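You operate a simulated robot arm through the tools that you are given. There is no shell and no other tool. Be economical: measure what you need, move in short steps, check, and stop when the job is done.

The job below is to be done with a simulated two-armed robot. You get a single attempt, and the scene is never put back.

Task
Lock the cabinet off, then plug the pendant into the arm foot.
Fine: main switch off, padlock on its hasp; turn the plug's ring till it locks.

Only the result counts: the job must be done as asked and must still hold three seconds after the hand-in. Knocking over, shifting, dropping, spilling or breaking anything else fails it.

Robot
Two 7-joint arms with two-finger parallel grippers on one trunk, on a base that drives. Base frame: it is fixed to the floor where the robot stands at the start and does not move with it; the origin is under the middle of the robot, x ahead of it, y to its left, z up. Units: mm, degrees, N and s.
The left shoulder is at the start at [50, 161, 1173], the right one opposite. With the tool pointing down near the work surface each hand reaches from about 100 to 660 mm from the robot's upright axis, wherever it stands, measured 20 degrees to its own side. Places, roughly: cabinet padlock (4x2x9 cm) [500, -100, 1200]; main switch [400, 0, 1100]; pendant plug [-1750, 1250, 750]; pendant socket [-1800, 1500, 900]; switch hasp [400, -100, 1100]. Payload 3.43 kg a hand.
Tool frame (each hand has its own): the origin (TCP) lies between the finger pads and is the grasp point; the fingertips stand 30 mm ahead of it; z points along the fingers, y is the line along which they close. The gripper opens to 94 mm. The fingers are 28 mm wide and 10 mm thick; the gripper's body (50 by 96 mm) begins 55 mm behind the TCP.
Orientation is that of the tool frame in the base frame, as [roll, pitch, yaw] about the fixed x, y, z axes, in that order (R = Rz(yaw) Ry(pitch) Rx(roll)). With the fingers straight down and closing along the base's y, the tool's x points along the base's -x, its y along +y and its z along -z.

Tools
- The arms move only by the tool servo_tool. It takes "left_steps", "right_steps" or both (then of equal length, played together; a hand with none holds still); each is a list of rows, each a list of 7 numbers: the shift along the tool's x, y, z in mm, then the turn, a rotation vector about the tool's x, y, z in degrees, then the closure in counts, from 0 (fully open) to 255 (shut). In form: [[tx, ty, tz, ax, ay, az, gripper], ...]. A call has 1 to 20 rows; each row is the pose to reach, as a shift and turn from the pose commanded when the call began, along the tool's axes at that moment. A row lasts 0.2 s, in which the tool goes at most 50 mm and 8.6 degrees; a call with a longer step from one row to the next is refused whole, and so is a gripper value outside its range. A pose out of reach is approached as far as the arm can. The call stops where the force on the tool passes 40 N (or 10 N more than at its start, if that is more) or the arm is blocked; 0.2 s more then pass. Each finger travels about 45 mm/s and halts on what it meets, pressing with about 33 N; the grip force reading is that of the motor and also rises with nothing between the fingers. The clock runs only during rows and for 0.2 s after the last one: add rows that repeat a pose to give the fingers time. It gives the time, the measured TCP pose, the force on the tool (base axes), the opening and the grip force at its end, in the units of the frame above (readings bear some noise), with the torque about the TCP (base axes, N m) and any sound that the robot's microphone picked up.
- Cameras (640 x 400 px; columns grow to the right, rows downward): "scene" is now at [127.6, -30.1, 1311.6]; the picture's right is [-0.31, -0.95, 0.00], its down [-0.40, 0.13, -0.91] and it looks along [0.86, -0.28, -0.42] (base axes); focal length 291 px, centre (320, 200). "left" rides on the left gripper at [76, -14, -103] in its tool frame; the picture's right is [0.18, 0.98, 0.00], its down [-0.75, 0.14, -0.64] and it looks along [-0.63, 0.12, 0.77] (tool axes); focal length 243 px, centre (320, 200). "right" rides on the right gripper at [76, 14, -102] in its tool frame; the picture's right is [-0.18, 0.98, 0.00], its down [-0.75, -0.14, -0.64] and it looks along [-0.63, -0.12, 0.77] (tool axes); focal length 243 px, centre (320, 200). There is no depth. A picture from a camera that has moved, and an enlarged one, comes with that camera's place and axes in the base frame and with its lens.
- grab_frame(camera): a new picture of that camera. No time passes.
- move_column(by): slides the trunk up (or, below 0, down) by that many mm; the arms and the scene camera ride with it, the base frame stays. It gives what a move gives, with no picture.
- roll_base(legs): drives the robot by 1 to 6 legs, each [ahead, left, turn to the left] in mm, mm and degrees, along the robot's own axes; the way and the turn of a leg run together, so that a leg with both is an arc; at most 1500 mm and 180 degrees a leg. The arms and the cameras ride along, it lands a little off, and it stops where it bumps. It gives what a move gives.
- pan_tilt(pan, tilt): turns the head with the scene camera to pan (to the left, within 80 degrees either way) and tilt (down, from -29 to 69), counted from straight ahead of the robot. It gives what a move gives.
- close_up(camera, box): a new picture of the part [left, top, right, bottom] of that camera's present view, enlarged. No time passes.
- close_job(): hands the job in; it is judged then, once.

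Work in short steps. Places have to be worked out from the pictures, the camera data and where the tool is seen: move nearer, look again, correct. Check each grasp and each placing, and mend what went wrong. You have 120 turns and 108 pictures in all, those below and enlarged ones among them. Open the grippers and draw the arms clear of the work before you hand the job in, unless the task says otherwise; then end with one line.

The tools are called after "Request:" as a command line: name --argument value ..., lists and objects as JSON in quotes. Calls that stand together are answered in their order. servo_tool: Moves the arms, as the interface text tells. Its arguments: {"type":"object","properties":{"left_steps":{"type":"array"},"right_steps":{"type":"array"}},"required":[]} The other tools are called the same way: move_column (by) slides the trunk up or down; roll_base (legs) drives the base; pan_tilt (pan, tilt) turns the head that bears the scene camera; grab_frame (camera) takes a picture; close_up (camera, box) takes an enlarged picture of a part of a camera's view; close_job () hands the job in.

At the start:

```text
time: 0.0
left_ee_pos: [344.5, 29.5, 1150.1]
left_ee_rot: [-179.8, -0.1, -179.9]
left_wrist_force: [-0.4, -0.4, 0.1]
left_wrist_torque: [-0.02, 0.02, -0.02]
left_width: 93.9
left_grip_force: 0.1
right_ee_pos: [422.7, -349.9, 1000.6]
right_ee_rot: [179.9, 0.0, 180.0]
right_wrist_force: [0.3, -0.1, 0.5]
right_wrist_torque: [-0.02, 0.0, 0.0]
right_width: 94.2
right_grip_force: 0.1
trunk travel left (down, up): [-200.0, 67.0]
robot x, y, heading: [2.8, 4.0, -0.1]
head pan, tilt: [-18.2, 24.9]
```

scene: 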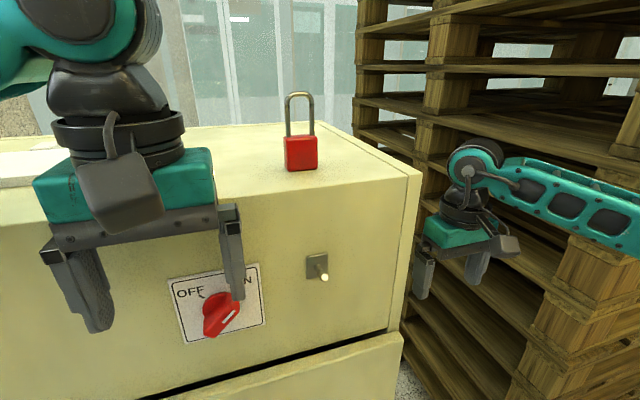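
right: 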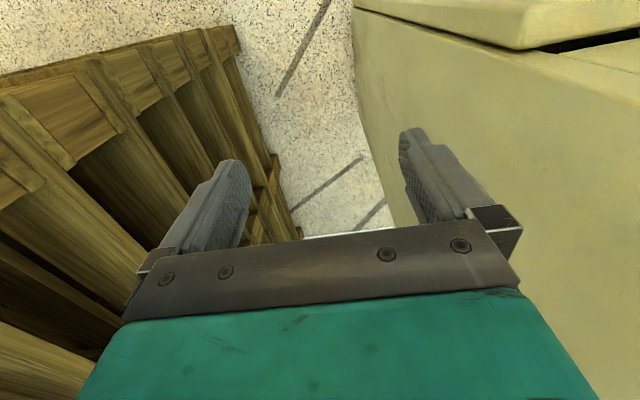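
left: 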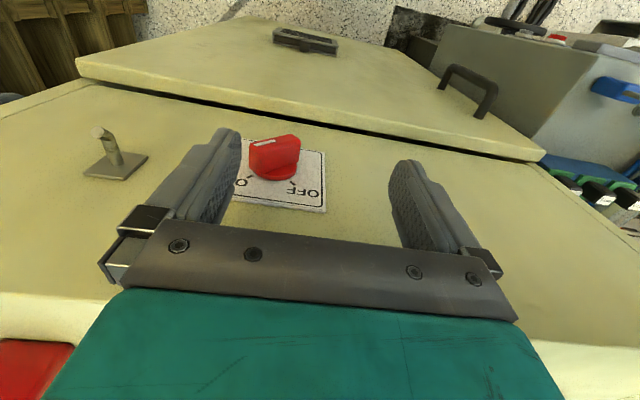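

The knob triangulates to about [381, -2, 1071] on the cabinet front. I'll take enlarged views of the switch, hasp and padlock first.

Request:
close_up --camera "scene" --box '[160, 230, 352, 350]'

Request:
close_up --camera "scene" --box '[230, 80, 390, 180]'

Request:
close_up --camera "left" --box '[60, 100, 340, 275]'

```text
3.33 times, centred on (256, 290) of scene
camera zoom: at [127.6, -30.1, 1311.6], right [-0.31, -0.95, 0.0], down [-0.4, 0.13, -0.91], along [0.86, -0.28, -0.42], focal length 969 px, centre (533, -100)
```

zoom: 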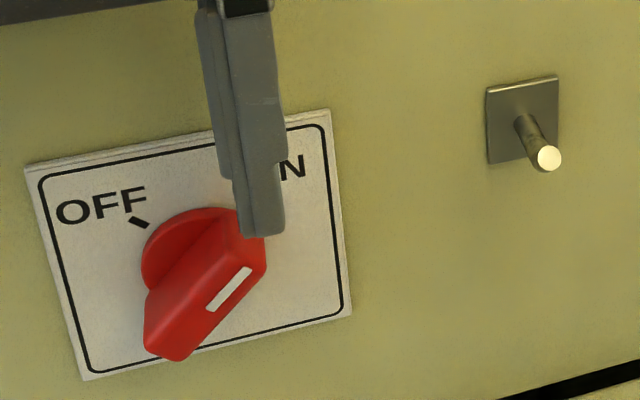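

```text
4.00 times, centred on (310, 130) of scene
camera zoom: at [127.6, -30.1, 1311.6], right [-0.31, -0.95, 0.0], down [-0.4, 0.13, -0.91], along [0.86, -0.28, -0.42], focal length 1163 px, centre (360, 480)
```

zoom: 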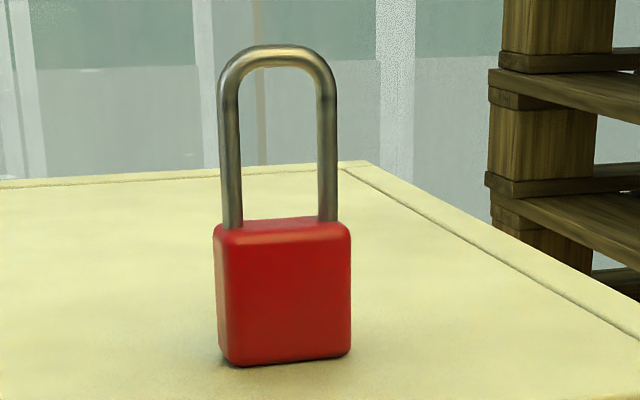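

```text
2.29 times, centred on (200, 188) of left
camera zoom: at [269.8, 16.1, 1251.7], right [-0.19, 0.98, 0.0], down [0.75, 0.14, 0.64], along [0.63, 0.12, -0.77], focal length 555 px, centre (594, 229)
```

zoom: 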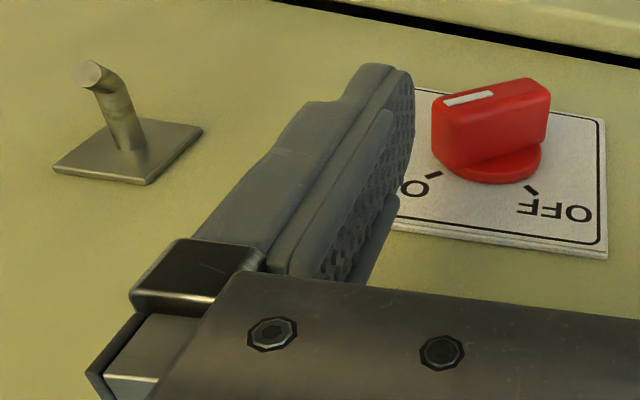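

The knob bar's front is about [361, -3, 1078], roughly 21 mm half-length and pointing to ON, and the panel is at x≈398. I'll tilt the left gripper 20° toward the bar and lower it so the fingers straddle the knob.

Request:
servo_tool --left_steps '[[-8, -16, 0, -7, 0, 0, 0], [-17.5, -32.5, 0, -14, 0, 0, 0], [-17.5, -32.5, 0, -20, 0, 0, 0], [-17.5, -32.5, 24, -20, 0, 0, 0], [-17.5, -32.5, 48, -20, 0, 0, 0], [-17.5, -32.5, 68, -20, 0, 0, 0], [-17.5, -32.5, 68, -20, 0, 0, 0]]'

Request:
grab_frame --camera "scene"

Request:
grab_frame --camera "left"

```text
time: 0.9
left_ee_pos: [365.9, -2.2, 1147.0]
left_ee_rot: [160.8, 1.0, -179.7]
left_wrist_force: [-3.7, 1.1, 9.4]
left_wrist_torque: [-0.3, -0.42, -0.14]
left_width: 94.0
left_grip_force: 0.0
right_ee_pos: [421.4, -349.2, 999.4]
right_ee_rot: [179.9, -0.1, 180.0]
right_wrist_force: [-0.1, -0.5, 0.0]
right_wrist_torque: [0.02, 0.02, -0.02]
right_width: 94.0
right_grip_force: 0.0
trunk travel left (down, up): [-200.0, 67.0]
robot x, y, heading: [0.8, 0.1, 0.2]
head pan, tilt: [-18.2, 24.9]
stopped in row 4 (left hand): the force on the tool passed its limit at 59 N (the readings are from after the stop); the commanded pose is now the measured one
```

```text
101 pictures are left
camera scene: at [126.8, -30.0, 1311.8], right [-0.31, -0.95, 0.0], down [-0.4, 0.13, -0.91], along [0.86, -0.28, -0.42], focal length 291 px, centre (320, 200)
```

scene: 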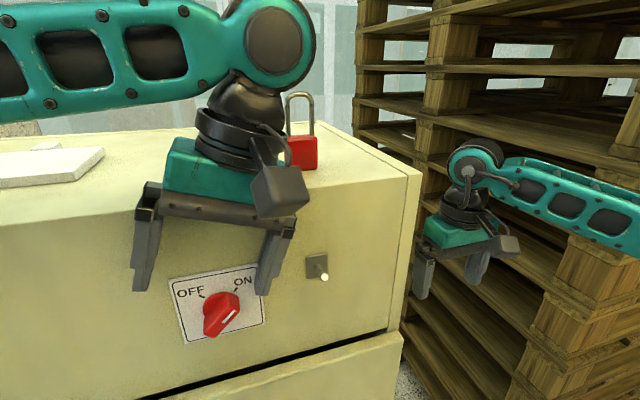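

```text
100 pictures are left
camera left: at [287.8, -49.9, 1236.9], right [-0.2, 0.93, 0.32], down [0.74, -0.07, 0.67], along [0.64, 0.37, -0.67], focal length 243 px, centre (320, 200)
```

left: 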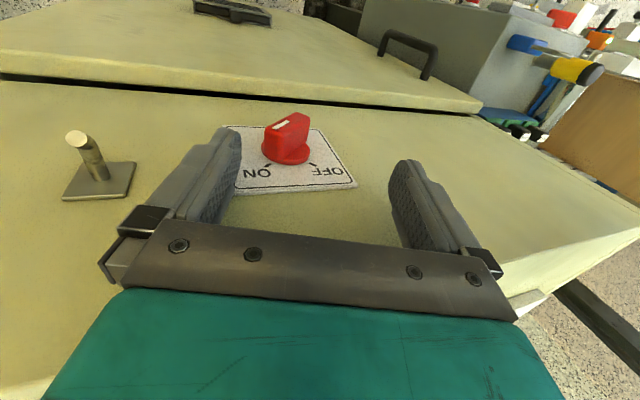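

The stop came from the gripper body meeting the cabinet's top front edge. I'll back out, pitch the fingers 45° forward so the body stays clear of the cabinet, and go down in front of the knob.

Request:
servo_tool --left_steps '[[25, 0, 0, 0, 0, 0, 0], [50, 0, 0, 0, -8, 0, 0], [50, 0, 0, 0, -16, 0, 0], [50, 0, 0, 0, -24, 0, 0], [50, 0, 0, 0, -32, 0, 0], [50, 0, 0, 0, -40, 0, 0], [50, 0, 0, 0, -45, 0, 0], [50, -12, 32, 0, -45, 0, 0], [50, -23.5, 64.6, 0, -45, 0, 0], [50, -23.5, 64.6, 0, -45, 0, 0]]'

Request:
grab_frame --camera "scene"

Request:
grab_frame --camera "left"

```text
time: 3.1
left_ee_pos: [318.5, -5.1, 1076.9]
left_ee_rot: [153.3, 42.8, 161.8]
left_wrist_force: [-1.1, -0.2, -0.2]
left_wrist_torque: [-0.01, 0.0, 0.01]
left_width: 94.0
left_grip_force: 0.0
right_ee_pos: [422.6, -349.6, 999.8]
right_ee_rot: [180.0, 0.0, -179.9]
right_wrist_force: [0.0, 0.1, 0.8]
right_wrist_torque: [0.0, 0.01, 0.01]
right_width: 94.0
right_grip_force: 0.1
trunk travel left (down, up): [-200.0, 67.0]
robot x, y, heading: [1.4, 3.3, -0.2]
head pan, tilt: [-18.2, 24.9]
```

```text
99 pictures are left
camera scene: at [127.6, -30.1, 1311.6], right [-0.31, -0.95, 0.0], down [-0.4, 0.13, -0.91], along [0.86, -0.28, -0.42], focal length 291 px, centre (320, 200)
```

scene: 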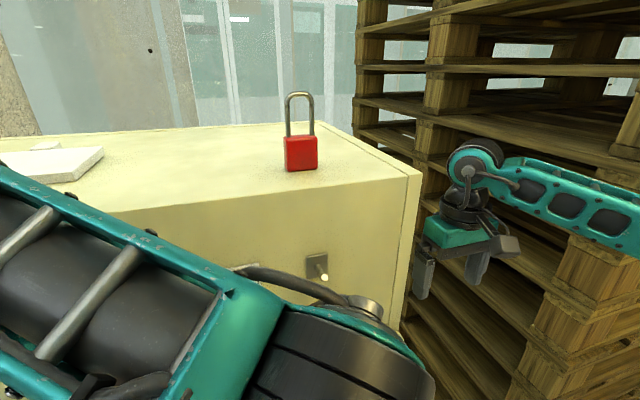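

```text
98 pictures are left
camera left: at [192.4, -25.3, 1086.4], right [-0.14, 0.97, 0.2], down [0.06, -0.19, 0.98], along [0.99, 0.15, -0.04], focal length 243 px, centre (320, 200)
```

left: 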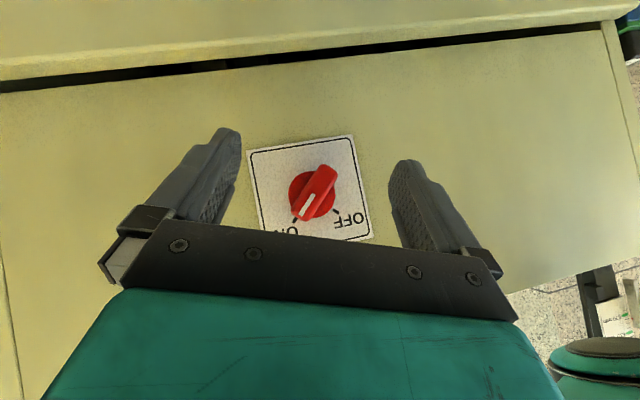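

The wrist view puts the knob centre at about (y 0, z 1074). I'll move in around the bar and close on it.

Request:
servo_tool --left_steps '[[-11, 2, 14, 0, 0, 0, 0], [-22.9, 3.6, 28.7, 0, 0, 0, 0], [-22.9, 3.6, 28.7, 0, 0, 0, 255], [-22.9, 3.6, 28.7, 0, 0, 0, 255], [-22.9, 3.6, 28.7, 0, 0, 0, 255], [-22.9, 3.6, 28.7, 0, 0, 0, 255], [-22.9, 3.6, 28.7, 0, 0, 0, 255], [-22.9, 3.6, 28.7, 0, 0, 0, 255]]'

Request:
grab_frame --camera "left"

```text
time: 5.0
left_ee_pos: [354.7, -0.5, 1076.2]
left_ee_rot: [153.3, 42.7, 161.5]
left_wrist_force: [-2.3, -18.4, 0.8]
left_wrist_torque: [-0.05, -0.16, -0.38]
left_width: 20.4
left_grip_force: 45.2
right_ee_pos: [422.6, -350.9, 999.0]
right_ee_rot: [179.8, 0.0, 179.9]
right_wrist_force: [-0.2, -0.2, 0.4]
right_wrist_torque: [0.0, -0.01, -0.02]
right_width: 93.8
right_grip_force: 0.1
trunk travel left (down, up): [-200.0, 67.0]
robot x, y, heading: [-0.5, 2.7, 0.1]
head pan, tilt: [-18.2, 24.9]
```

```text
97 pictures are left
camera left: at [228.5, -21.8, 1085.6], right [-0.14, 0.97, 0.2], down [0.06, -0.19, 0.98], along [0.99, 0.15, -0.04], focal length 243 px, centre (320, 200)
```

left: 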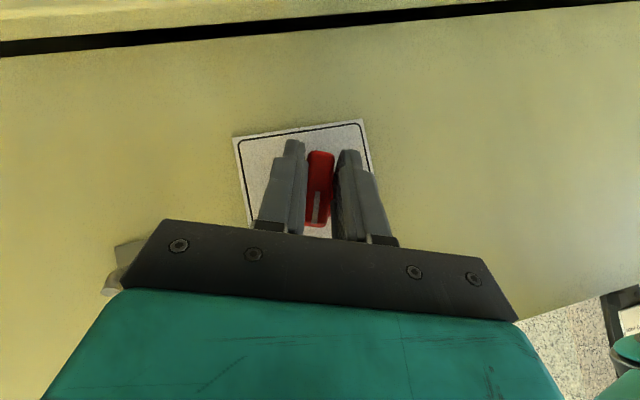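

The bar turned into line with the fingers and is gripped at 20 mm. Next I'll rotate 66° counter-clockwise about the knob axis, toward OFF.

Request:
servo_tool --left_steps '[[0, 0, 0, 5.75, 0.1, -5.92, 255], [0, 0, 0, 11.5, 0.2, -11.84, 255], [0, 0, 0, 17.25, 0.3, -17.76, 255], [0, 0, 0, 23, 0.4, -23.68, 255], [0, 0, 0, 28.75, 0.5, -29.6, 255], [0, 0, 0, 34.5, 0.6, -35.5, 255], [0, 0, 0, 40.25, 0.7, -41.4, 255], [0, 0, 0, 46, 0.8, -47.3, 255], [0, 0, 0, 46, 0.8, -47.3, 255]]'

Request:
grab_frame --camera "left"

```text
time: 5.5
left_ee_pos: [354.4, -2.7, 1085.5]
left_ee_rot: [168.9, 47.7, 172.2]
left_wrist_force: [6.7, -12.0, -8.2]
left_wrist_torque: [-0.09, -0.25, -0.18]
left_width: 19.5
left_grip_force: 45.1
right_ee_pos: [421.9, -356.8, 997.8]
right_ee_rot: [179.5, 0.1, 179.9]
right_wrist_force: [0.7, 0.1, -0.6]
right_wrist_torque: [0.04, 0.02, 0.04]
right_width: 94.0
right_grip_force: 0.1
trunk travel left (down, up): [-200.0, 67.0]
robot x, y, heading: [2.8, 1.9, -0.3]
head pan, tilt: [-18.2, 24.9]
stopped in row 2 (left hand): the force on the tool passed its limit at 76 N (the readings are from after the stop); the commanded pose is now the measured one
```

```text
96 pictures are left
camera left: at [227.4, -19.8, 1095.1], right [-0.13, 0.99, -0.01], down [0.02, 0.01, 1.0], along [0.99, 0.13, -0.03], focal length 243 px, centre (320, 200)
```

left: 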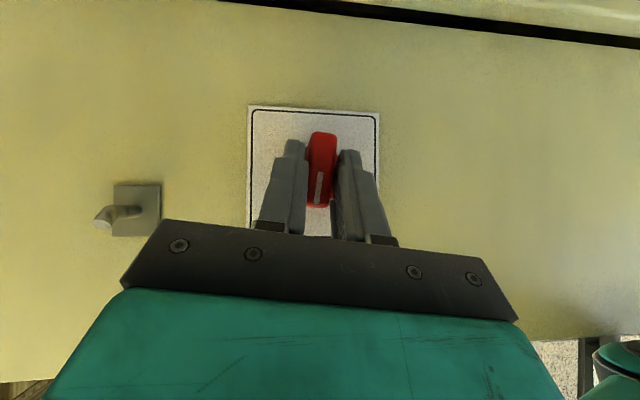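

The turn stopped partway with a force spike, and the hand rode up about 10 mm. I'll loosen, recentre on the knob axis, regrip and then turn more slowly.

Request:
servo_tool --left_steps '[[0, 0, 0, 0, 0, 0, 150], [0, 0, 0, 0, 0, 0, 150], [3.3, 0, 4.3, 0, 0, 0, 150], [6.6, 0.1, 8.6, 0, 0, 0, 150], [6.6, 0.1, 8.6, 0, 0, 0, 150], [6.6, 0.1, 8.6, 0, 0, 0, 255], [6.6, 0.1, 8.6, 0, 0, 0, 255], [6.6, 0.1, 8.6, 0, 0, 0, 255]]'

Request:
grab_frame --camera "left"

Request:
grab_frame --camera "scene"

```text
time: 7.3
left_ee_pos: [356.4, -1.8, 1089.8]
left_ee_rot: [168.3, 49.9, 171.9]
left_wrist_force: [-23.2, -15.4, 10.0]
left_wrist_torque: [-0.15, 0.52, -0.41]
left_width: 20.6
left_grip_force: 45.6
right_ee_pos: [418.3, -358.0, 1001.1]
right_ee_rot: [179.5, 0.4, 179.7]
right_wrist_force: [0.9, -0.5, 0.0]
right_wrist_torque: [0.06, -0.02, -0.04]
right_width: 93.9
right_grip_force: 0.0
trunk travel left (down, up): [-200.0, 67.0]
robot x, y, heading: [-0.2, -1.0, -0.1]
head pan, tilt: [-18.2, 24.9]
```

```text
95 pictures are left
camera left: at [229.2, -19.9, 1093.7], right [-0.13, 0.99, -0.01], down [-0.02, 0.01, 1.0], along [0.99, 0.13, 0.01], focal length 243 px, centre (320, 200)
```

left: 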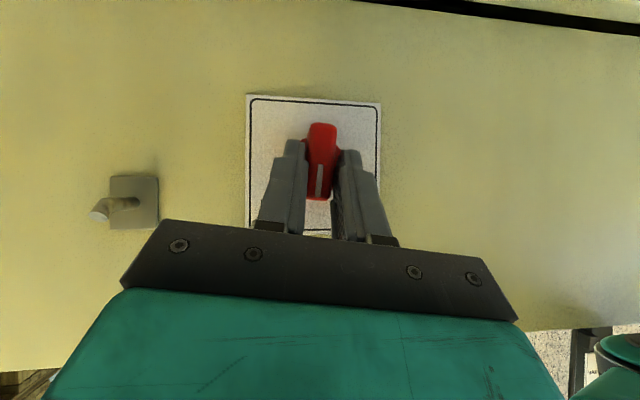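

```text
94 pictures are left
camera scene: at [121.6, -41.2, 1313.6], right [-0.31, -0.95, -0.01], down [-0.39, 0.14, -0.91], along [0.86, -0.28, -0.42], focal length 291 px, centre (320, 200)
```

scene: 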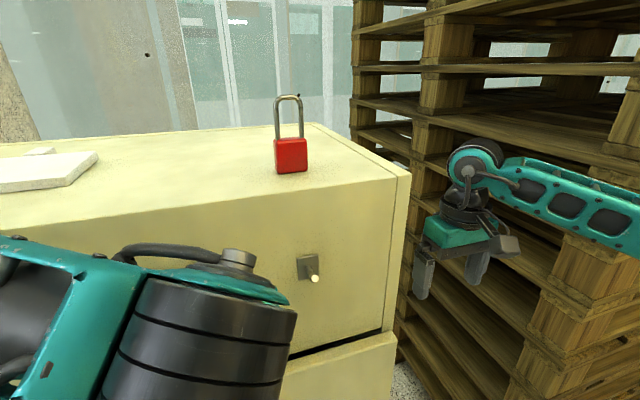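

The whole robot has been nudged, so the arm is cramped and likely braced against something. I'll open and withdraw the hand, then back the base off to give the arm room.

Request:
servo_tool --left_steps '[[0, 0, 0, 0, 0, 0, 100], [0, 0, 0, 0, 0, 0, 0], [0, 0, 0, 0, 0, 0, 0], [19, 0, -23, 0, 0, 0, 0], [38, 0, -46, 0, 0, 0, 0], [38, 0, -46, 0, 0, 0, 0]]'

Request:
roll_base --legs '[[-180, 0, 0]]'

Request:
grab_frame --camera "scene"

Request:
grab_frame --camera "left"

```text
time: 8.7
left_ee_pos: [297.5, 5.3, 1072.9]
left_ee_rot: [169.3, 46.6, 173.2]
left_wrist_force: [0.2, 0.5, 0.1]
left_wrist_torque: [0.0, -0.02, -0.02]
left_width: 93.9
left_grip_force: 0.0
right_ee_pos: [424.2, -350.6, 999.3]
right_ee_rot: [-180.0, 0.0, 179.8]
right_wrist_force: [0.1, -0.6, -0.5]
right_wrist_torque: [-0.03, 0.02, 0.02]
right_width: 94.1
right_grip_force: 0.0
trunk travel left (down, up): [-200.0, 67.0]
robot x, y, heading: [2.9, 0.6, -0.1]
head pan, tilt: [-18.2, 24.9]
```

```text
time: 10.2
left_ee_pos: [117.8, 6.8, 1075.4]
left_ee_rot: [169.3, 46.8, 173.3]
left_wrist_force: [0.3, -0.1, 0.4]
left_wrist_torque: [0.0, 0.01, -0.01]
left_width: 94.1
left_grip_force: 0.1
right_ee_pos: [245.5, -347.6, 1000.0]
right_ee_rot: [179.8, -0.1, -180.0]
right_wrist_force: [-1.1, 0.7, 0.5]
right_wrist_torque: [0.0, -0.02, 0.02]
right_width: 93.9
right_grip_force: 0.0
trunk travel left (down, up): [-200.0, 67.0]
robot x, y, heading: [-176.7, 3.3, 0.2]
head pan, tilt: [-18.2, 24.9]
```

```text
93 pictures are left
camera scene: at [-50.9, -29.8, 1311.7], right [-0.31, -0.95, 0.0], down [-0.4, 0.13, -0.91], along [0.86, -0.28, -0.42], focal length 291 px, centre (320, 200)
```

scene: 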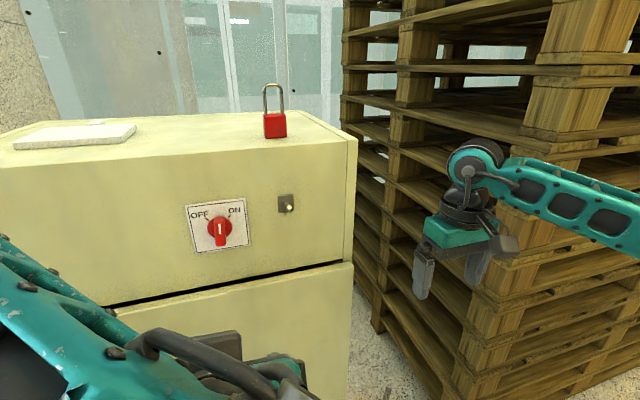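

```text
92 pictures are left
camera left: at [-8.3, -12.3, 1085.0], right [-0.15, 0.99, -0.01], down [0.04, 0.02, 1.0], along [0.99, 0.14, -0.04], focal length 243 px, centre (320, 200)
```

left: 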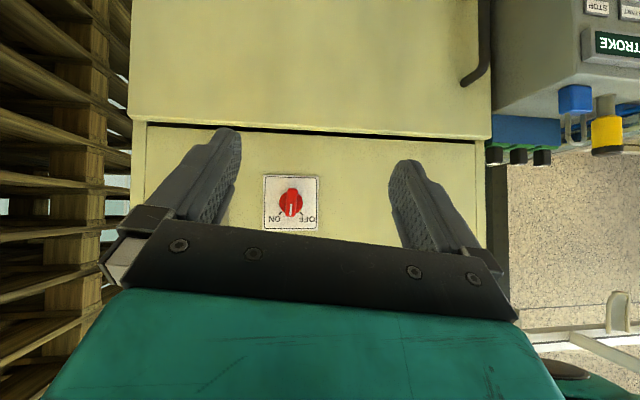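

With the base backed off the knob is seen pointing straight up, halfway to OFF, at about (y -3, z 1075). I'll reach forward again with the fingers upright and grip it.

Request:
servo_tool --left_steps '[[-27, -2.4, 28.8, 4.8, 0.1, -5.1, 0], [-54, -4.9, 57.6, 4.8, 0.1, -5.1, 0], [-81, -7.3, 86.4, 4.8, 0.1, -5.1, 0], [-108, -9.7, 115.1, 4.8, 0.1, -5.1, 0], [-135, -12.2, 143.9, 4.8, 0.1, -5.1, 0], [-162, -14.6, 172.7, 4.8, 0.1, -5.1, 0], [-162, -14.6, 172.7, 4.8, 0.1, -5.1, 0], [-162, -14.6, 172.7, 4.8, 0.1, -5.1, 255], [-162, -14.6, 172.7, 4.8, 0.1, -5.1, 255], [-162, -14.6, 172.7, 4.8, 0.1, -5.1, 255], [-162, -14.6, 172.7, 4.8, 0.1, -5.1, 255], [-162, -14.6, 172.7, 4.8, 0.1, -5.1, 255]]'

Request:
grab_frame --camera "left"

Request:
grab_frame --camera "scene"

```text
time: 12.8
left_ee_pos: [355.0, -1.7, 1072.3]
left_ee_rot: [179.4, 47.3, -179.1]
left_wrist_force: [-0.7, 1.4, -1.1]
left_wrist_torque: [0.01, 0.03, 0.13]
left_width: 20.7
left_grip_force: 30.3
right_ee_pos: [246.7, -347.1, 999.3]
right_ee_rot: [180.0, 0.0, -179.9]
right_wrist_force: [-0.1, 0.7, -0.1]
right_wrist_torque: [0.02, -0.02, -0.01]
right_width: 94.0
right_grip_force: 0.1
trunk travel left (down, up): [-200.0, 67.0]
robot x, y, heading: [-176.7, 0.9, 0.2]
head pan, tilt: [-18.2, 24.9]
```

```text
91 pictures are left
camera left: at [229.2, -19.1, 1084.7], right [-0.15, 0.98, -0.13], down [0.04, 0.14, 0.99], along [0.99, 0.14, -0.06], focal length 243 px, centre (320, 200)
```

left: 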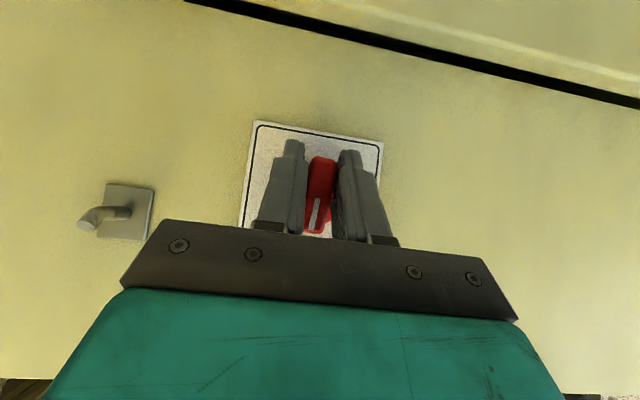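

```text
90 pictures are left
camera scene: at [-50.3, -29.6, 1311.6], right [-0.31, -0.95, 0.0], down [-0.4, 0.13, -0.91], along [0.86, -0.28, -0.42], focal length 291 px, centre (320, 200)
```

scene: 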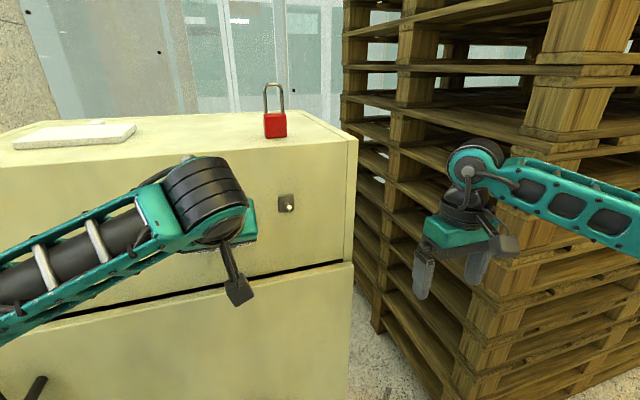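

The grip is clean with low forces. I'll turn it 47° toward OFF at about 4° per row.

Request:
servo_tool --left_steps '[[0, 0, 0, 2.7, 0, -2.94, 255], [0, 0, 0, 5.4, 0, -5.88, 255], [0, 0, 0, 8.1, 0, -8.8, 255], [0, 0, 0, 10.8, 0, -11.8, 255], [0, 0, 0, 13.6, 0, -14.7, 255], [0, 0, 0, 16.3, 0, -17.6, 255], [0, 0, 0, 19, 0, -20.6, 255], [0, 0, 0, 21.7, 0, -23.5, 255], [0, 0, 0, 24.4, 0, -26.5, 255], [0, 0, 0, 27.1, 0, -29.4, 255], [0, 0, 0, 29.8, 0, -32.3, 255], [0, 0, 0, 31.9, 0, -34.5, 255], [0, 0, 0, 31.9, 0, -34.5, 255]]'

Request:
grab_frame --camera "left"

```text
time: 15.7
left_ee_pos: [355.7, -3.9, 1073.1]
left_ee_rot: [-122.8, 30.1, -140.9]
left_wrist_force: [-4.7, -5.9, -11.8]
left_wrist_torque: [0.03, 0.67, -0.49]
left_width: 20.0
left_grip_force: 45.1
right_ee_pos: [248.0, -348.3, 999.3]
right_ee_rot: [180.0, 0.1, -179.9]
right_wrist_force: [-0.6, -0.2, 0.2]
right_wrist_torque: [0.03, -0.05, -0.01]
right_width: 94.0
right_grip_force: 0.0
trunk travel left (down, up): [-200.0, 67.0]
robot x, y, heading: [-176.5, 1.7, 0.1]
head pan, tilt: [-18.2, 24.9]
```

```text
89 pictures are left
camera left: at [229.1, -6.3, 1092.5], right [-0.14, 0.57, -0.81], down [0.03, 0.82, 0.58], along [0.99, 0.06, -0.13], focal length 243 px, centre (320, 200)
```

left: 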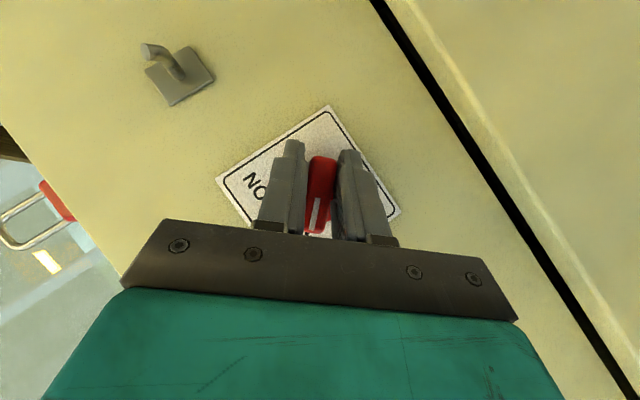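

It followed all the way round. I'll release, back straight out and check the knob.

Request:
servo_tool --left_steps '[[0, 0, 0, 0, 0, 0, 100], [0, 0, 0, 0, 0, 0, 0], [0, 0, 0, 0, 0, 0, 0], [0, 0, 0, 0, 0, 0, 0], [20, 0, -22, 0, 0, 0, 0], [40, 0, -44, 0, 0, 0, 0], [60, 0, -66, 0, 0, 0, 0], [90, 0, -99, 0, 0, 0, 0], [120, 0, -132, 0, 0, 0, 0], [120, 0, -132, -5.4, 0, 5.9, 0], [120, 0, -132, -10.8, 0, 11.8, 0], [120, 0, -132, -16.3, 0, 17.6, 0], [120, 0, -132, -21.7, 0, 23.5, 0], [120, 0, -132, -27.1, 0, 29.4, 0], [120, 0, -132, -31.9, 0, 34.5, 0]]'

Request:
grab_frame --camera "scene"

Request:
grab_frame --camera "left"

```text
time: 18.3
left_ee_pos: [208.2, 37.9, 1075.0]
left_ee_rot: [-160.7, 53.9, -160.9]
left_wrist_force: [0.6, -0.5, -0.7]
left_wrist_torque: [0.01, 0.0, 0.02]
left_width: 94.1
left_grip_force: 0.2
left hand out of reach, approached as far as the arm can: row 9, 13
right_ee_pos: [245.6, -349.0, 999.8]
right_ee_rot: [179.9, 0.1, -179.9]
right_wrist_force: [-0.2, -0.5, -0.2]
right_wrist_torque: [0.02, 0.0, -0.02]
right_width: 93.8
right_grip_force: 0.0
trunk travel left (down, up): [-200.0, 67.0]
robot x, y, heading: [-174.2, 1.4, 0.0]
head pan, tilt: [-18.2, 24.9]
stopped in row 13 (left hand): the arm was blocked; the commanded pose is now the measured one
```

```text
88 pictures are left
camera scene: at [-50.5, -30.1, 1311.6], right [-0.31, -0.95, 0.0], down [-0.4, 0.13, -0.91], along [0.86, -0.28, -0.42], focal length 291 px, centre (320, 200)
```

scene: 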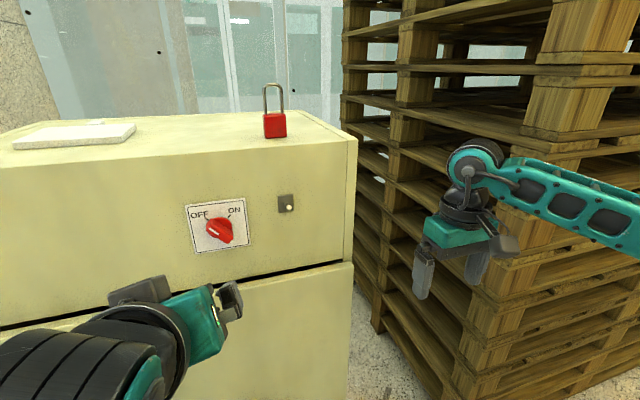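

```text
87 pictures are left
camera left: at [80.4, 16.2, 1072.3], right [-0.16, 0.93, -0.34], down [-0.12, 0.32, 0.94], along [0.98, 0.19, 0.06], focal length 243 px, centre (320, 200)
```

left: 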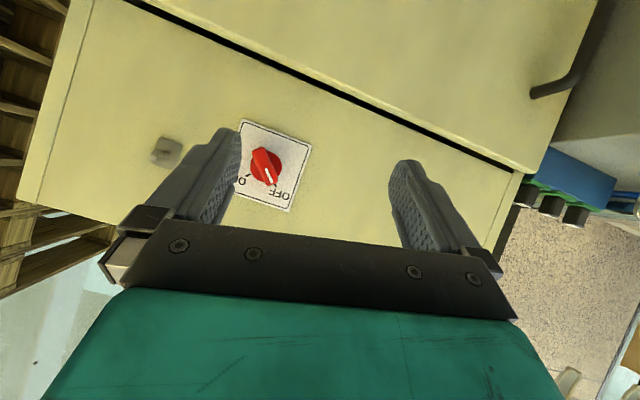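

Left arm is clear. I'll enlarge the knob to confirm it points at OFF.

Request:
close_up --camera "scene" --box '[172, 180, 300, 260]'

Request:
close_up --camera "scene" --box '[240, 75, 320, 125]'

```text
5.00 times, centred on (236, 220) of scene
camera zoom: at [-50.5, -30.1, 1311.6], right [-0.31, -0.95, 0.0], down [-0.4, 0.13, -0.91], along [0.86, -0.28, -0.42], focal length 1453 px, centre (740, 100)
```

zoom: 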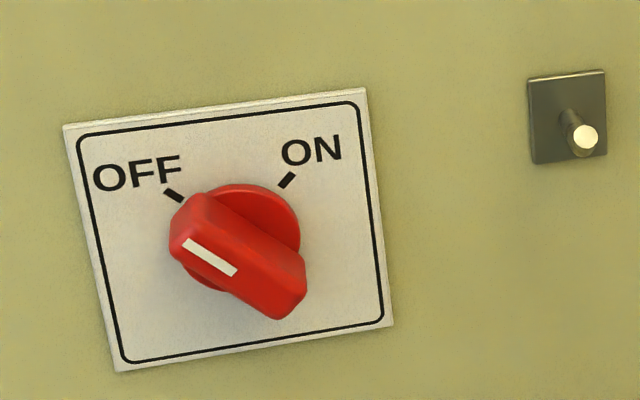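

```text
8.00 times, centred on (280, 100) of scene
camera zoom: at [-50.5, -30.1, 1311.6], right [-0.31, -0.95, 0.0], down [-0.4, 0.13, -0.91], along [0.86, -0.28, -0.42], focal length 2326 px, centre (640, 1000)
```

zoom: 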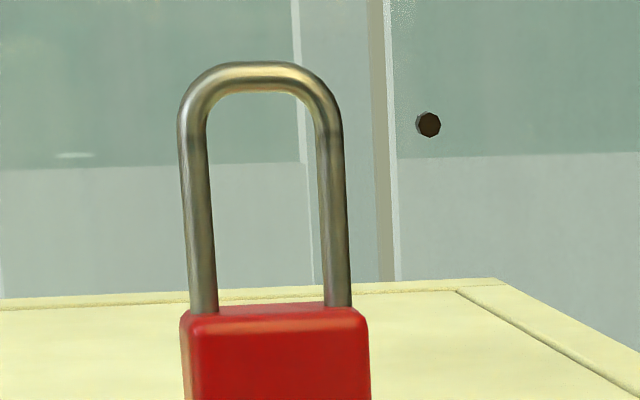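

The switch is at OFF. The padlock body triangulates to about [461, -114], top at z≈1237 on the cabinet top (z≈1194). I'll bring the right hand inward, up, and pitched 45° forward in front of the padlock.

Request:
servo_tool --right_steps '[[0, 40, 0, 0, 0, 0, 0], [0, 80, 0, 0, 0, 0, 0], [0, 120, 0, 0, 0, 0, 0], [0, 130, -40, 0, 0, 0, 0], [0, 130, -80, 0, -5, 0, 0], [0, 130, -120, 0, -10, 0, 0], [0, 130, -160, 0, -15, 0, 0], [0, 130, -200, 0, -20, 0, 0], [0, 130, -240, 0, -25, 0, 0], [0, 140, -280, 0, -30, 0, 0], [0, 160, -310, 0, -35, 0, 0], [-20, 190, -320, 0, -40, 0, 0], [-50, 215, -320, 0, -45, 0, 0], [-80, 235, -320, 0, -45, 0, 0], [-80, 235, -320, 0, -45, 0, 0]]'

Request:
grab_frame --camera "scene"

Request:
grab_frame --camera "right"

```text
time: 21.5
left_ee_pos: [207.3, 38.8, 1073.9]
left_ee_rot: [-160.7, 53.8, -161.0]
left_wrist_force: [0.0, 0.4, 0.3]
left_wrist_torque: [-0.01, 0.01, 0.01]
left_width: 94.2
left_grip_force: 0.1
right_ee_pos: [326.1, -114.2, 1318.8]
right_ee_rot: [179.9, 44.9, -179.8]
right_wrist_force: [-0.9, 0.0, -0.4]
right_wrist_torque: [-0.01, 0.01, 0.03]
right_width: 94.0
right_grip_force: 0.1
trunk travel left (down, up): [-200.0, 67.0]
robot x, y, heading: [-178.2, -4.7, 0.1]
head pan, tilt: [-18.2, 24.9]
```

```text
84 pictures are left
camera scene: at [-50.3, -30.0, 1311.6], right [-0.31, -0.95, 0.0], down [-0.4, 0.13, -0.91], along [0.86, -0.28, -0.42], focal length 291 px, centre (320, 200)
```

scene: 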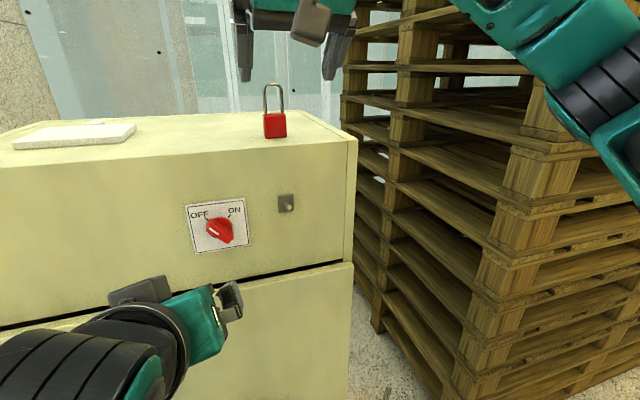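

```text
83 pictures are left
camera right: at [199.8, -100.8, 1338.9], right [0.13, 0.98, 0.13], down [0.08, -0.14, 0.99], along [0.99, -0.12, -0.1], focal length 243 px, centre (320, 200)
```

right: 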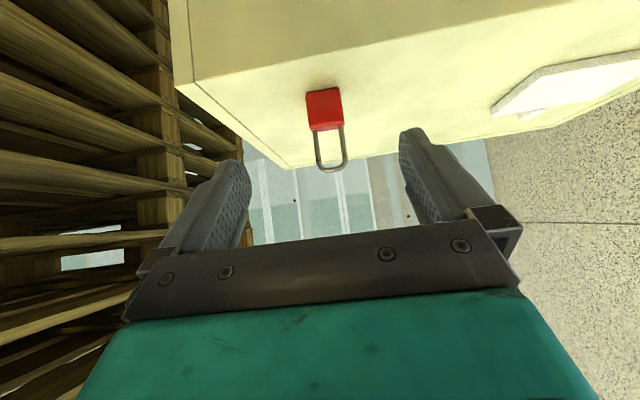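

The right camera agrees (padlock y≈-113, body top z≈1235). I'll advance so the fingers straddle the padlock body.

Request:
servo_tool --right_steps '[[-6, 0.2, 30, 0, 0, 0, 0], [-12, 0.4, 60, 0, 0, 0, 0], [-18, 0.6, 90, 0, 0, 0, 0], [-24, 0.8, 120, 0, 0, 0, 0], [-30.4, 1, 150, 0, 0, 0, 0], [-30.4, 1, 150, 0, 0, 0, 0]]'

Request:
grab_frame --camera "scene"

Request:
grab_frame --camera "right"

```text
time: 22.9
left_ee_pos: [205.5, 38.5, 1076.0]
left_ee_rot: [-160.7, 53.8, -160.9]
left_wrist_force: [-0.4, -0.9, 0.0]
left_wrist_torque: [-0.01, -0.01, 0.01]
left_width: 93.8
left_grip_force: 0.1
right_ee_pos: [453.4, -112.4, 1235.3]
right_ee_rot: [179.8, 45.0, -179.8]
right_wrist_force: [0.3, 0.7, -0.5]
right_wrist_torque: [0.01, 0.01, -0.03]
right_width: 94.1
right_grip_force: 0.0
trunk travel left (down, up): [-200.0, 67.0]
robot x, y, heading: [-176.1, -1.2, -0.1]
head pan, tilt: [-18.2, 24.9]
```

```text
82 pictures are left
camera scene: at [-50.4, -29.8, 1311.7], right [-0.31, -0.95, 0.0], down [-0.4, 0.13, -0.91], along [0.86, -0.28, -0.42], focal length 291 px, centre (320, 200)
```

scene: 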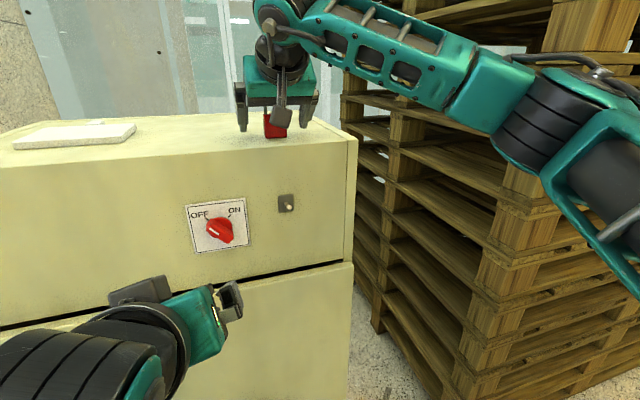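

```text
81 pictures are left
camera right: at [327.9, -99.1, 1254.1], right [0.13, 0.98, 0.13], down [0.08, -0.14, 0.99], along [0.99, -0.12, -0.1], focal length 243 px, centre (320, 200)
```

right: 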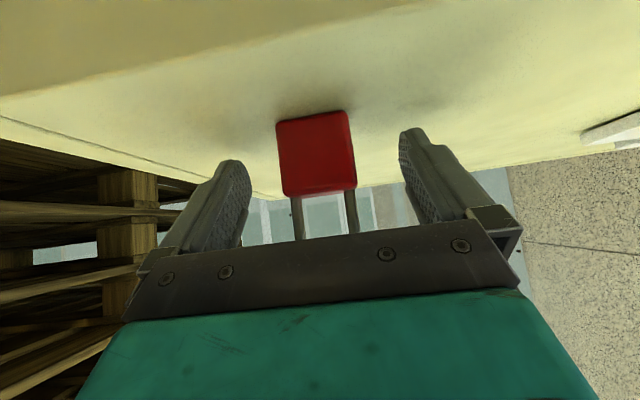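

The fingers straddle the body, centred within a few mm (body z ≈1198–1237). I'll close on it.

Request:
servo_tool --right_steps '[[0, 0, 0, 0, 0, 0, 200], [0, 0, 0, 0, 0, 0, 255], [0, 0, 0, 0, 0, 0, 255], [0, 0, 0, 0, 0, 0, 255], [0, 0, 0, 0, 0, 0, 255], [0, 0, 0, 0, 0, 0, 255]]'

Request:
grab_frame --camera "right"

```text
time: 24.3
left_ee_pos: [205.8, 38.7, 1074.6]
left_ee_rot: [-160.8, 53.8, -160.9]
left_wrist_force: [-0.4, -1.0, 0.4]
left_wrist_torque: [0.0, 0.0, -0.02]
left_width: 94.1
left_grip_force: 0.0
right_ee_pos: [453.9, -111.4, 1234.5]
right_ee_rot: [-180.0, 45.1, -179.9]
right_wrist_force: [0.8, 0.0, 0.9]
right_wrist_torque: [0.01, -0.03, 0.0]
right_width: 41.2
right_grip_force: 33.1
trunk travel left (down, up): [-200.0, 67.0]
robot x, y, heading: [-178.5, -1.6, 0.1]
head pan, tilt: [-18.2, 24.9]
```

```text
80 pictures are left
camera right: at [327.6, -99.0, 1254.4], right [0.13, 0.98, 0.13], down [0.08, -0.14, 0.99], along [0.99, -0.12, -0.1], focal length 243 px, centre (320, 200)
```

right: 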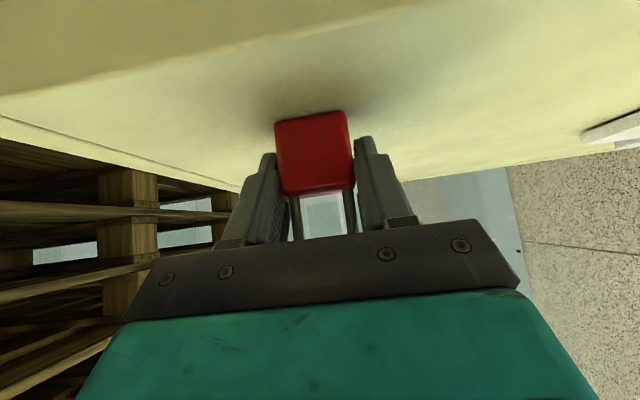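

Gripped at 41 mm. The peg runs from the plate at about (391, -112, 1098) to an upturned tip at about (363, -112, 1103). I'll lift the padlock, back it off the cabinet top, tip it so the shackle leans toward the panel, and lower it in front of the peg.

Request:
servo_tool --right_steps '[[-14, 0, -14, 0, 0, 0, 255], [-28.3, 0, -28.3, 0, 0, 0, 255], [0, 0, -56, 0, 0, 0, 255], [28, 0, -85, 0, 0, 0, 255], [56, 0, -112, 0, 0, 0, 255], [80.6, 0, -137, 0, 0, 0, 255], [80.6, 0, -137, 0, 6, 0, 255], [80.6, 0, -137, 0, 12, 0, 255], [80.6, 0, -137, 0, 18, 0, 255], [80.6, 0, -137, 0, 25, 0, 255], [108, 0, -109, 0, 25, 0, 255], [136, 0, -81, 0, 25, 0, 255], [164, 0, -53, 0, 25, 0, 255], [190, 0, -27, 0, 25, 0, 255], [214.6, 0, -3.2, 0, 25, 0, 255], [214.6, 0, -3.2, 0, 25, 0, 255]]'

Request:
grab_frame --camera "scene"

Request:
grab_frame --camera "right"

Request:
grab_frame --camera "left"

```text
time: 27.7
left_ee_pos: [206.9, 38.9, 1074.9]
left_ee_rot: [-160.7, 53.8, -160.8]
left_wrist_force: [-0.3, -0.3, 0.4]
left_wrist_torque: [-0.01, -0.01, 0.0]
left_width: 94.1
left_grip_force: 0.1
right_ee_pos: [300.6, -109.7, 1084.7]
right_ee_rot: [-180.0, 20.1, -179.9]
right_wrist_force: [-0.2, 0.5, -0.7]
right_wrist_torque: [0.0, -0.05, -0.01]
right_width: 41.3
right_grip_force: 33.0
trunk travel left (down, up): [-200.0, 67.0]
robot x, y, heading: [-176.9, -0.9, 0.5]
head pan, tilt: [-18.2, 24.9]
```

```text
79 pictures are left
camera scene: at [-50.2, -29.8, 1311.6], right [-0.31, -0.95, 0.0], down [-0.4, 0.13, -0.91], along [0.86, -0.28, -0.42], focal length 291 px, centre (320, 200)
```

scene: 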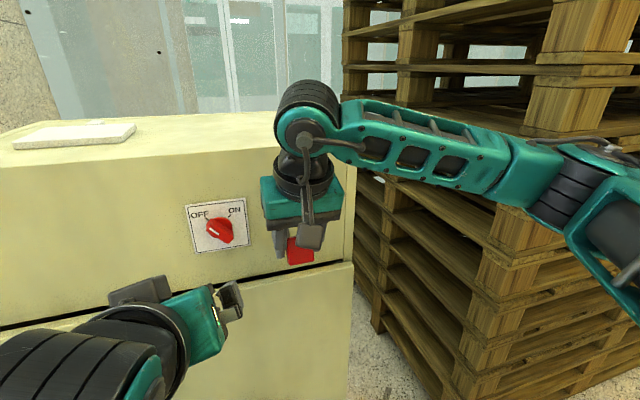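

```text
78 pictures are left
camera right: at [195.0, -95.8, 1155.3], right [0.17, 0.98, 0.06], down [0.49, -0.14, 0.86], along [0.86, -0.12, -0.5], focal length 243 px, centre (320, 200)
```

right: 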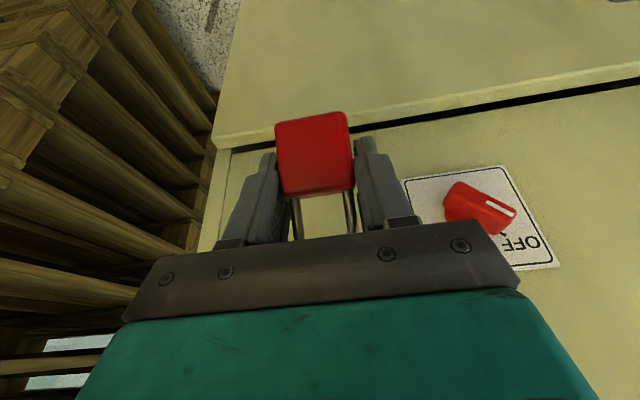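

```text
77 pictures are left
camera left: at [80.5, 16.3, 1072.2], right [-0.16, 0.93, -0.34], down [-0.12, 0.32, 0.94], along [0.98, 0.19, 0.06], focal length 243 px, centre (320, 200)
```

left: 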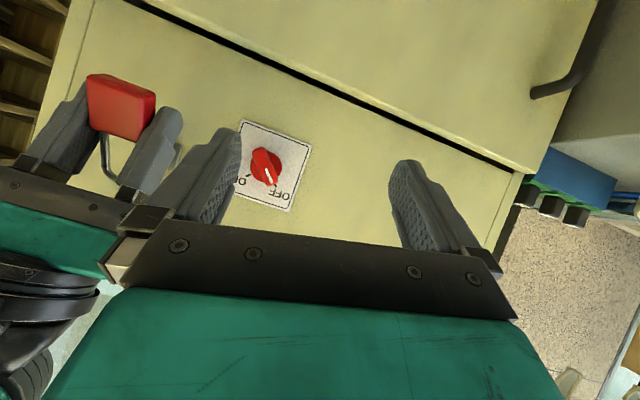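

The padlock is held in front of the peg. I'll swing the left hand about 35° to the right so its camera can watch the threading from the side.

Request:
servo_tool --left_steps '[[0, 0, 0, 5.6, 1.4, 3.9, 0], [0, 0, 0, 11.3, 2.7, 7.8, 0], [0, 0, 0, 16.9, 4.1, 11.7, 0], [0, 0, 0, 22.6, 5.4, 15.6, 0], [0, 0, 0, 28.2, 6.8, 19.5, 0], [0, 0, 0, 28.2, 6.8, 19.5, 0]]'

Request:
grab_frame --camera "left"

```text
time: 29.1
left_ee_pos: [205.4, 37.9, 1073.6]
left_ee_rot: [-160.3, 53.6, 164.4]
left_wrist_force: [-0.5, -0.4, 0.8]
left_wrist_torque: [0.0, 0.01, 0.02]
left_width: 93.6
left_grip_force: 0.0
right_ee_pos: [300.7, -109.4, 1085.5]
right_ee_rot: [-180.0, 20.1, -180.0]
right_wrist_force: [0.2, -0.4, -1.3]
right_wrist_torque: [0.03, 0.0, 0.0]
right_width: 41.3
right_grip_force: 32.8
trunk travel left (down, up): [-200.0, 67.0]
robot x, y, heading: [-174.6, -3.9, 0.2]
head pan, tilt: [-18.2, 24.9]
```

```text
76 pictures are left
camera left: at [89.8, 92.2, 1071.5], right [0.4, 0.85, -0.35], down [0.09, 0.34, 0.94], along [0.91, -0.41, 0.06], focal length 243 px, centre (320, 200)
```

left: 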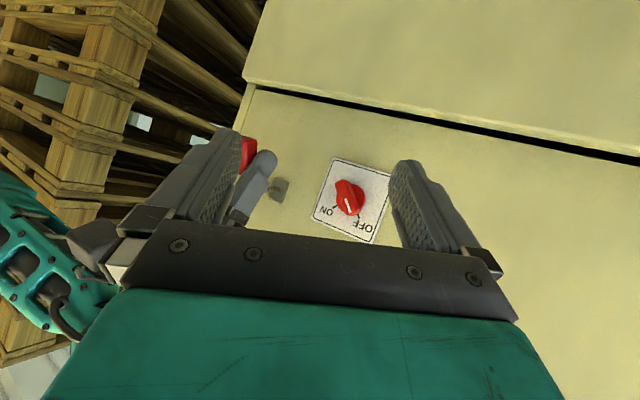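

The peg is confirmed at y≈-112, z≈1099. I'll shift 2.5 mm right and push the shackle 55 mm forward over the peg.

Request:
servo_tool --right_steps '[[0, -2.5, 0, 0, 0, 0, 255], [-9, -2.5, 3.3, 0, 0, 0, 255], [-18, -2.5, 6.6, 0, 0, 0, 255], [-27, -2.5, 9.9, 0, 0, 0, 255], [-36, -2.5, 13.2, 0, 0, 0, 255], [-45, -2.5, 16.5, 0, 0, 0, 255], [-51.6, -2.5, 18.9, 0, 0, 0, 255], [-51.6, -2.5, 18.9, 0, 0, 0, 255]]'

Request:
grab_frame --camera "left"

Request:
grab_frame --camera "scene"

Request:
grab_frame --camera "right"

```text
time: 30.9
left_ee_pos: [207.2, 38.1, 1074.0]
left_ee_rot: [-160.5, 53.7, 164.3]
left_wrist_force: [-0.2, 0.2, -0.5]
left_wrist_torque: [0.01, 0.0, -0.03]
left_width: 94.0
left_grip_force: 0.0
right_ee_pos: [354.2, -113.4, 1085.1]
right_ee_rot: [179.9, 19.9, -179.9]
right_wrist_force: [-1.0, 0.5, -1.2]
right_wrist_torque: [-0.01, -0.03, 0.03]
right_width: 41.2
right_grip_force: 32.7
trunk travel left (down, up): [-200.0, 67.0]
robot x, y, heading: [-179.0, 1.4, -0.1]
head pan, tilt: [-18.2, 24.9]
```

```text
75 pictures are left
camera left: at [89.9, 92.4, 1071.6], right [0.4, 0.85, -0.34], down [0.09, 0.34, 0.94], along [0.91, -0.41, 0.06], focal length 243 px, centre (320, 200)
```

left: 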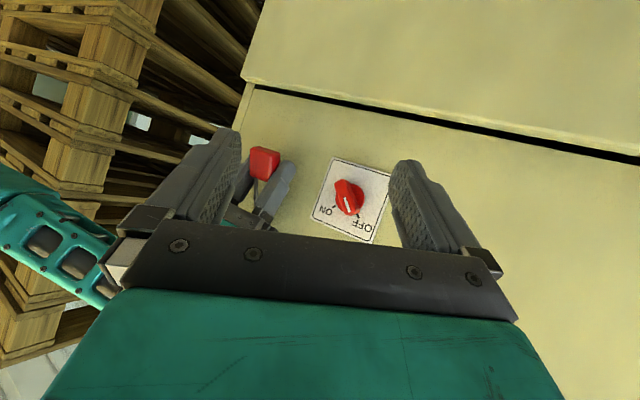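

```text
74 pictures are left
camera scene: at [-50.2, -29.8, 1311.6], right [-0.31, -0.95, 0.0], down [-0.4, 0.13, -0.91], along [0.86, -0.28, -0.42], focal length 291 px, centre (320, 200)
```

scene: 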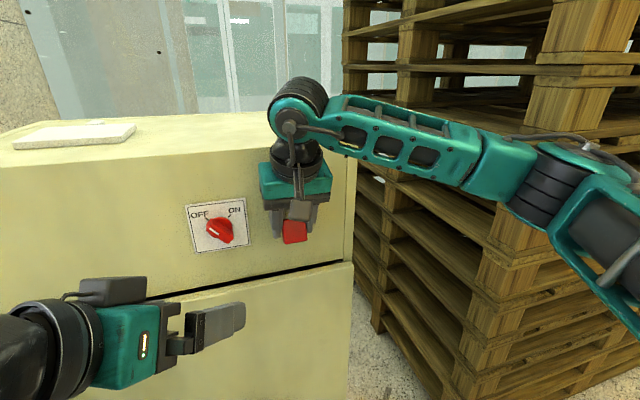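

```text
73 pictures are left
camera right: at [248.3, -100.7, 1156.5], right [0.17, 0.98, 0.06], down [0.49, -0.14, 0.86], along [0.86, -0.12, -0.5], focal length 243 px, centre (320, 200)
```

right: 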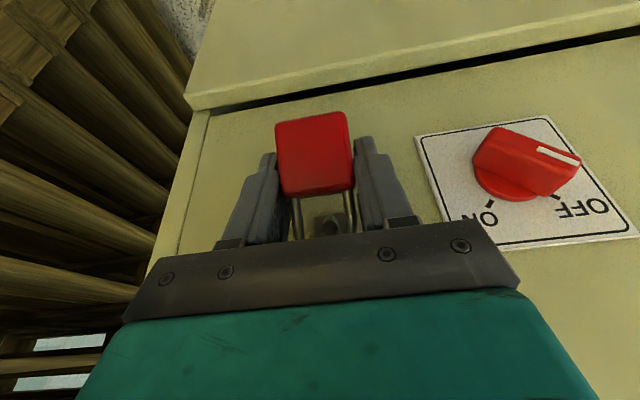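

Forces stayed low, and the right camera shows something between the shackle legs. I'll enlarge that to confirm it is the peg.

Request:
close_up --camera "right" --box '[270, 180, 380, 249]'

Request:
close_up --camera "left" --box '[220, 130, 316, 190]'

```text
5.80 times, centred on (325, 214) of right
camera zoom: at [248.3, -100.7, 1156.5], right [0.17, 0.98, 0.06], down [0.49, -0.14, 0.86], along [0.86, -0.12, -0.5], focal length 1406 px, centre (291, 116)
```

zoom: 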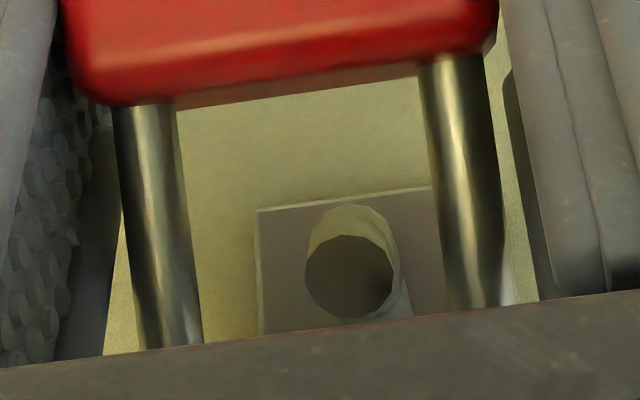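

```text
6.67 times, centred on (268, 160) of left
camera zoom: at [89.9, 92.4, 1071.6], right [0.4, 0.85, -0.34], down [0.09, 0.34, 0.94], along [0.91, -0.41, 0.06], focal length 1618 px, centre (667, 467)
```

zoom: 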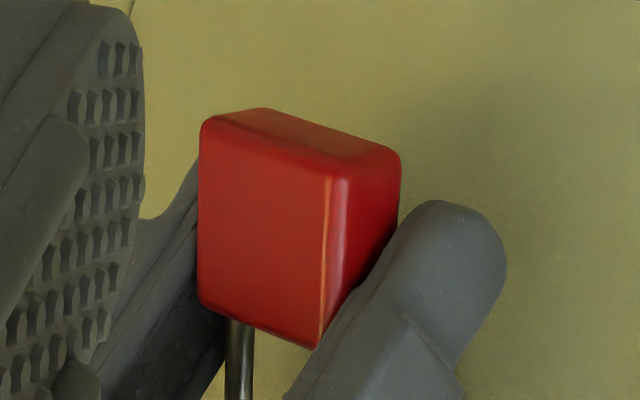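

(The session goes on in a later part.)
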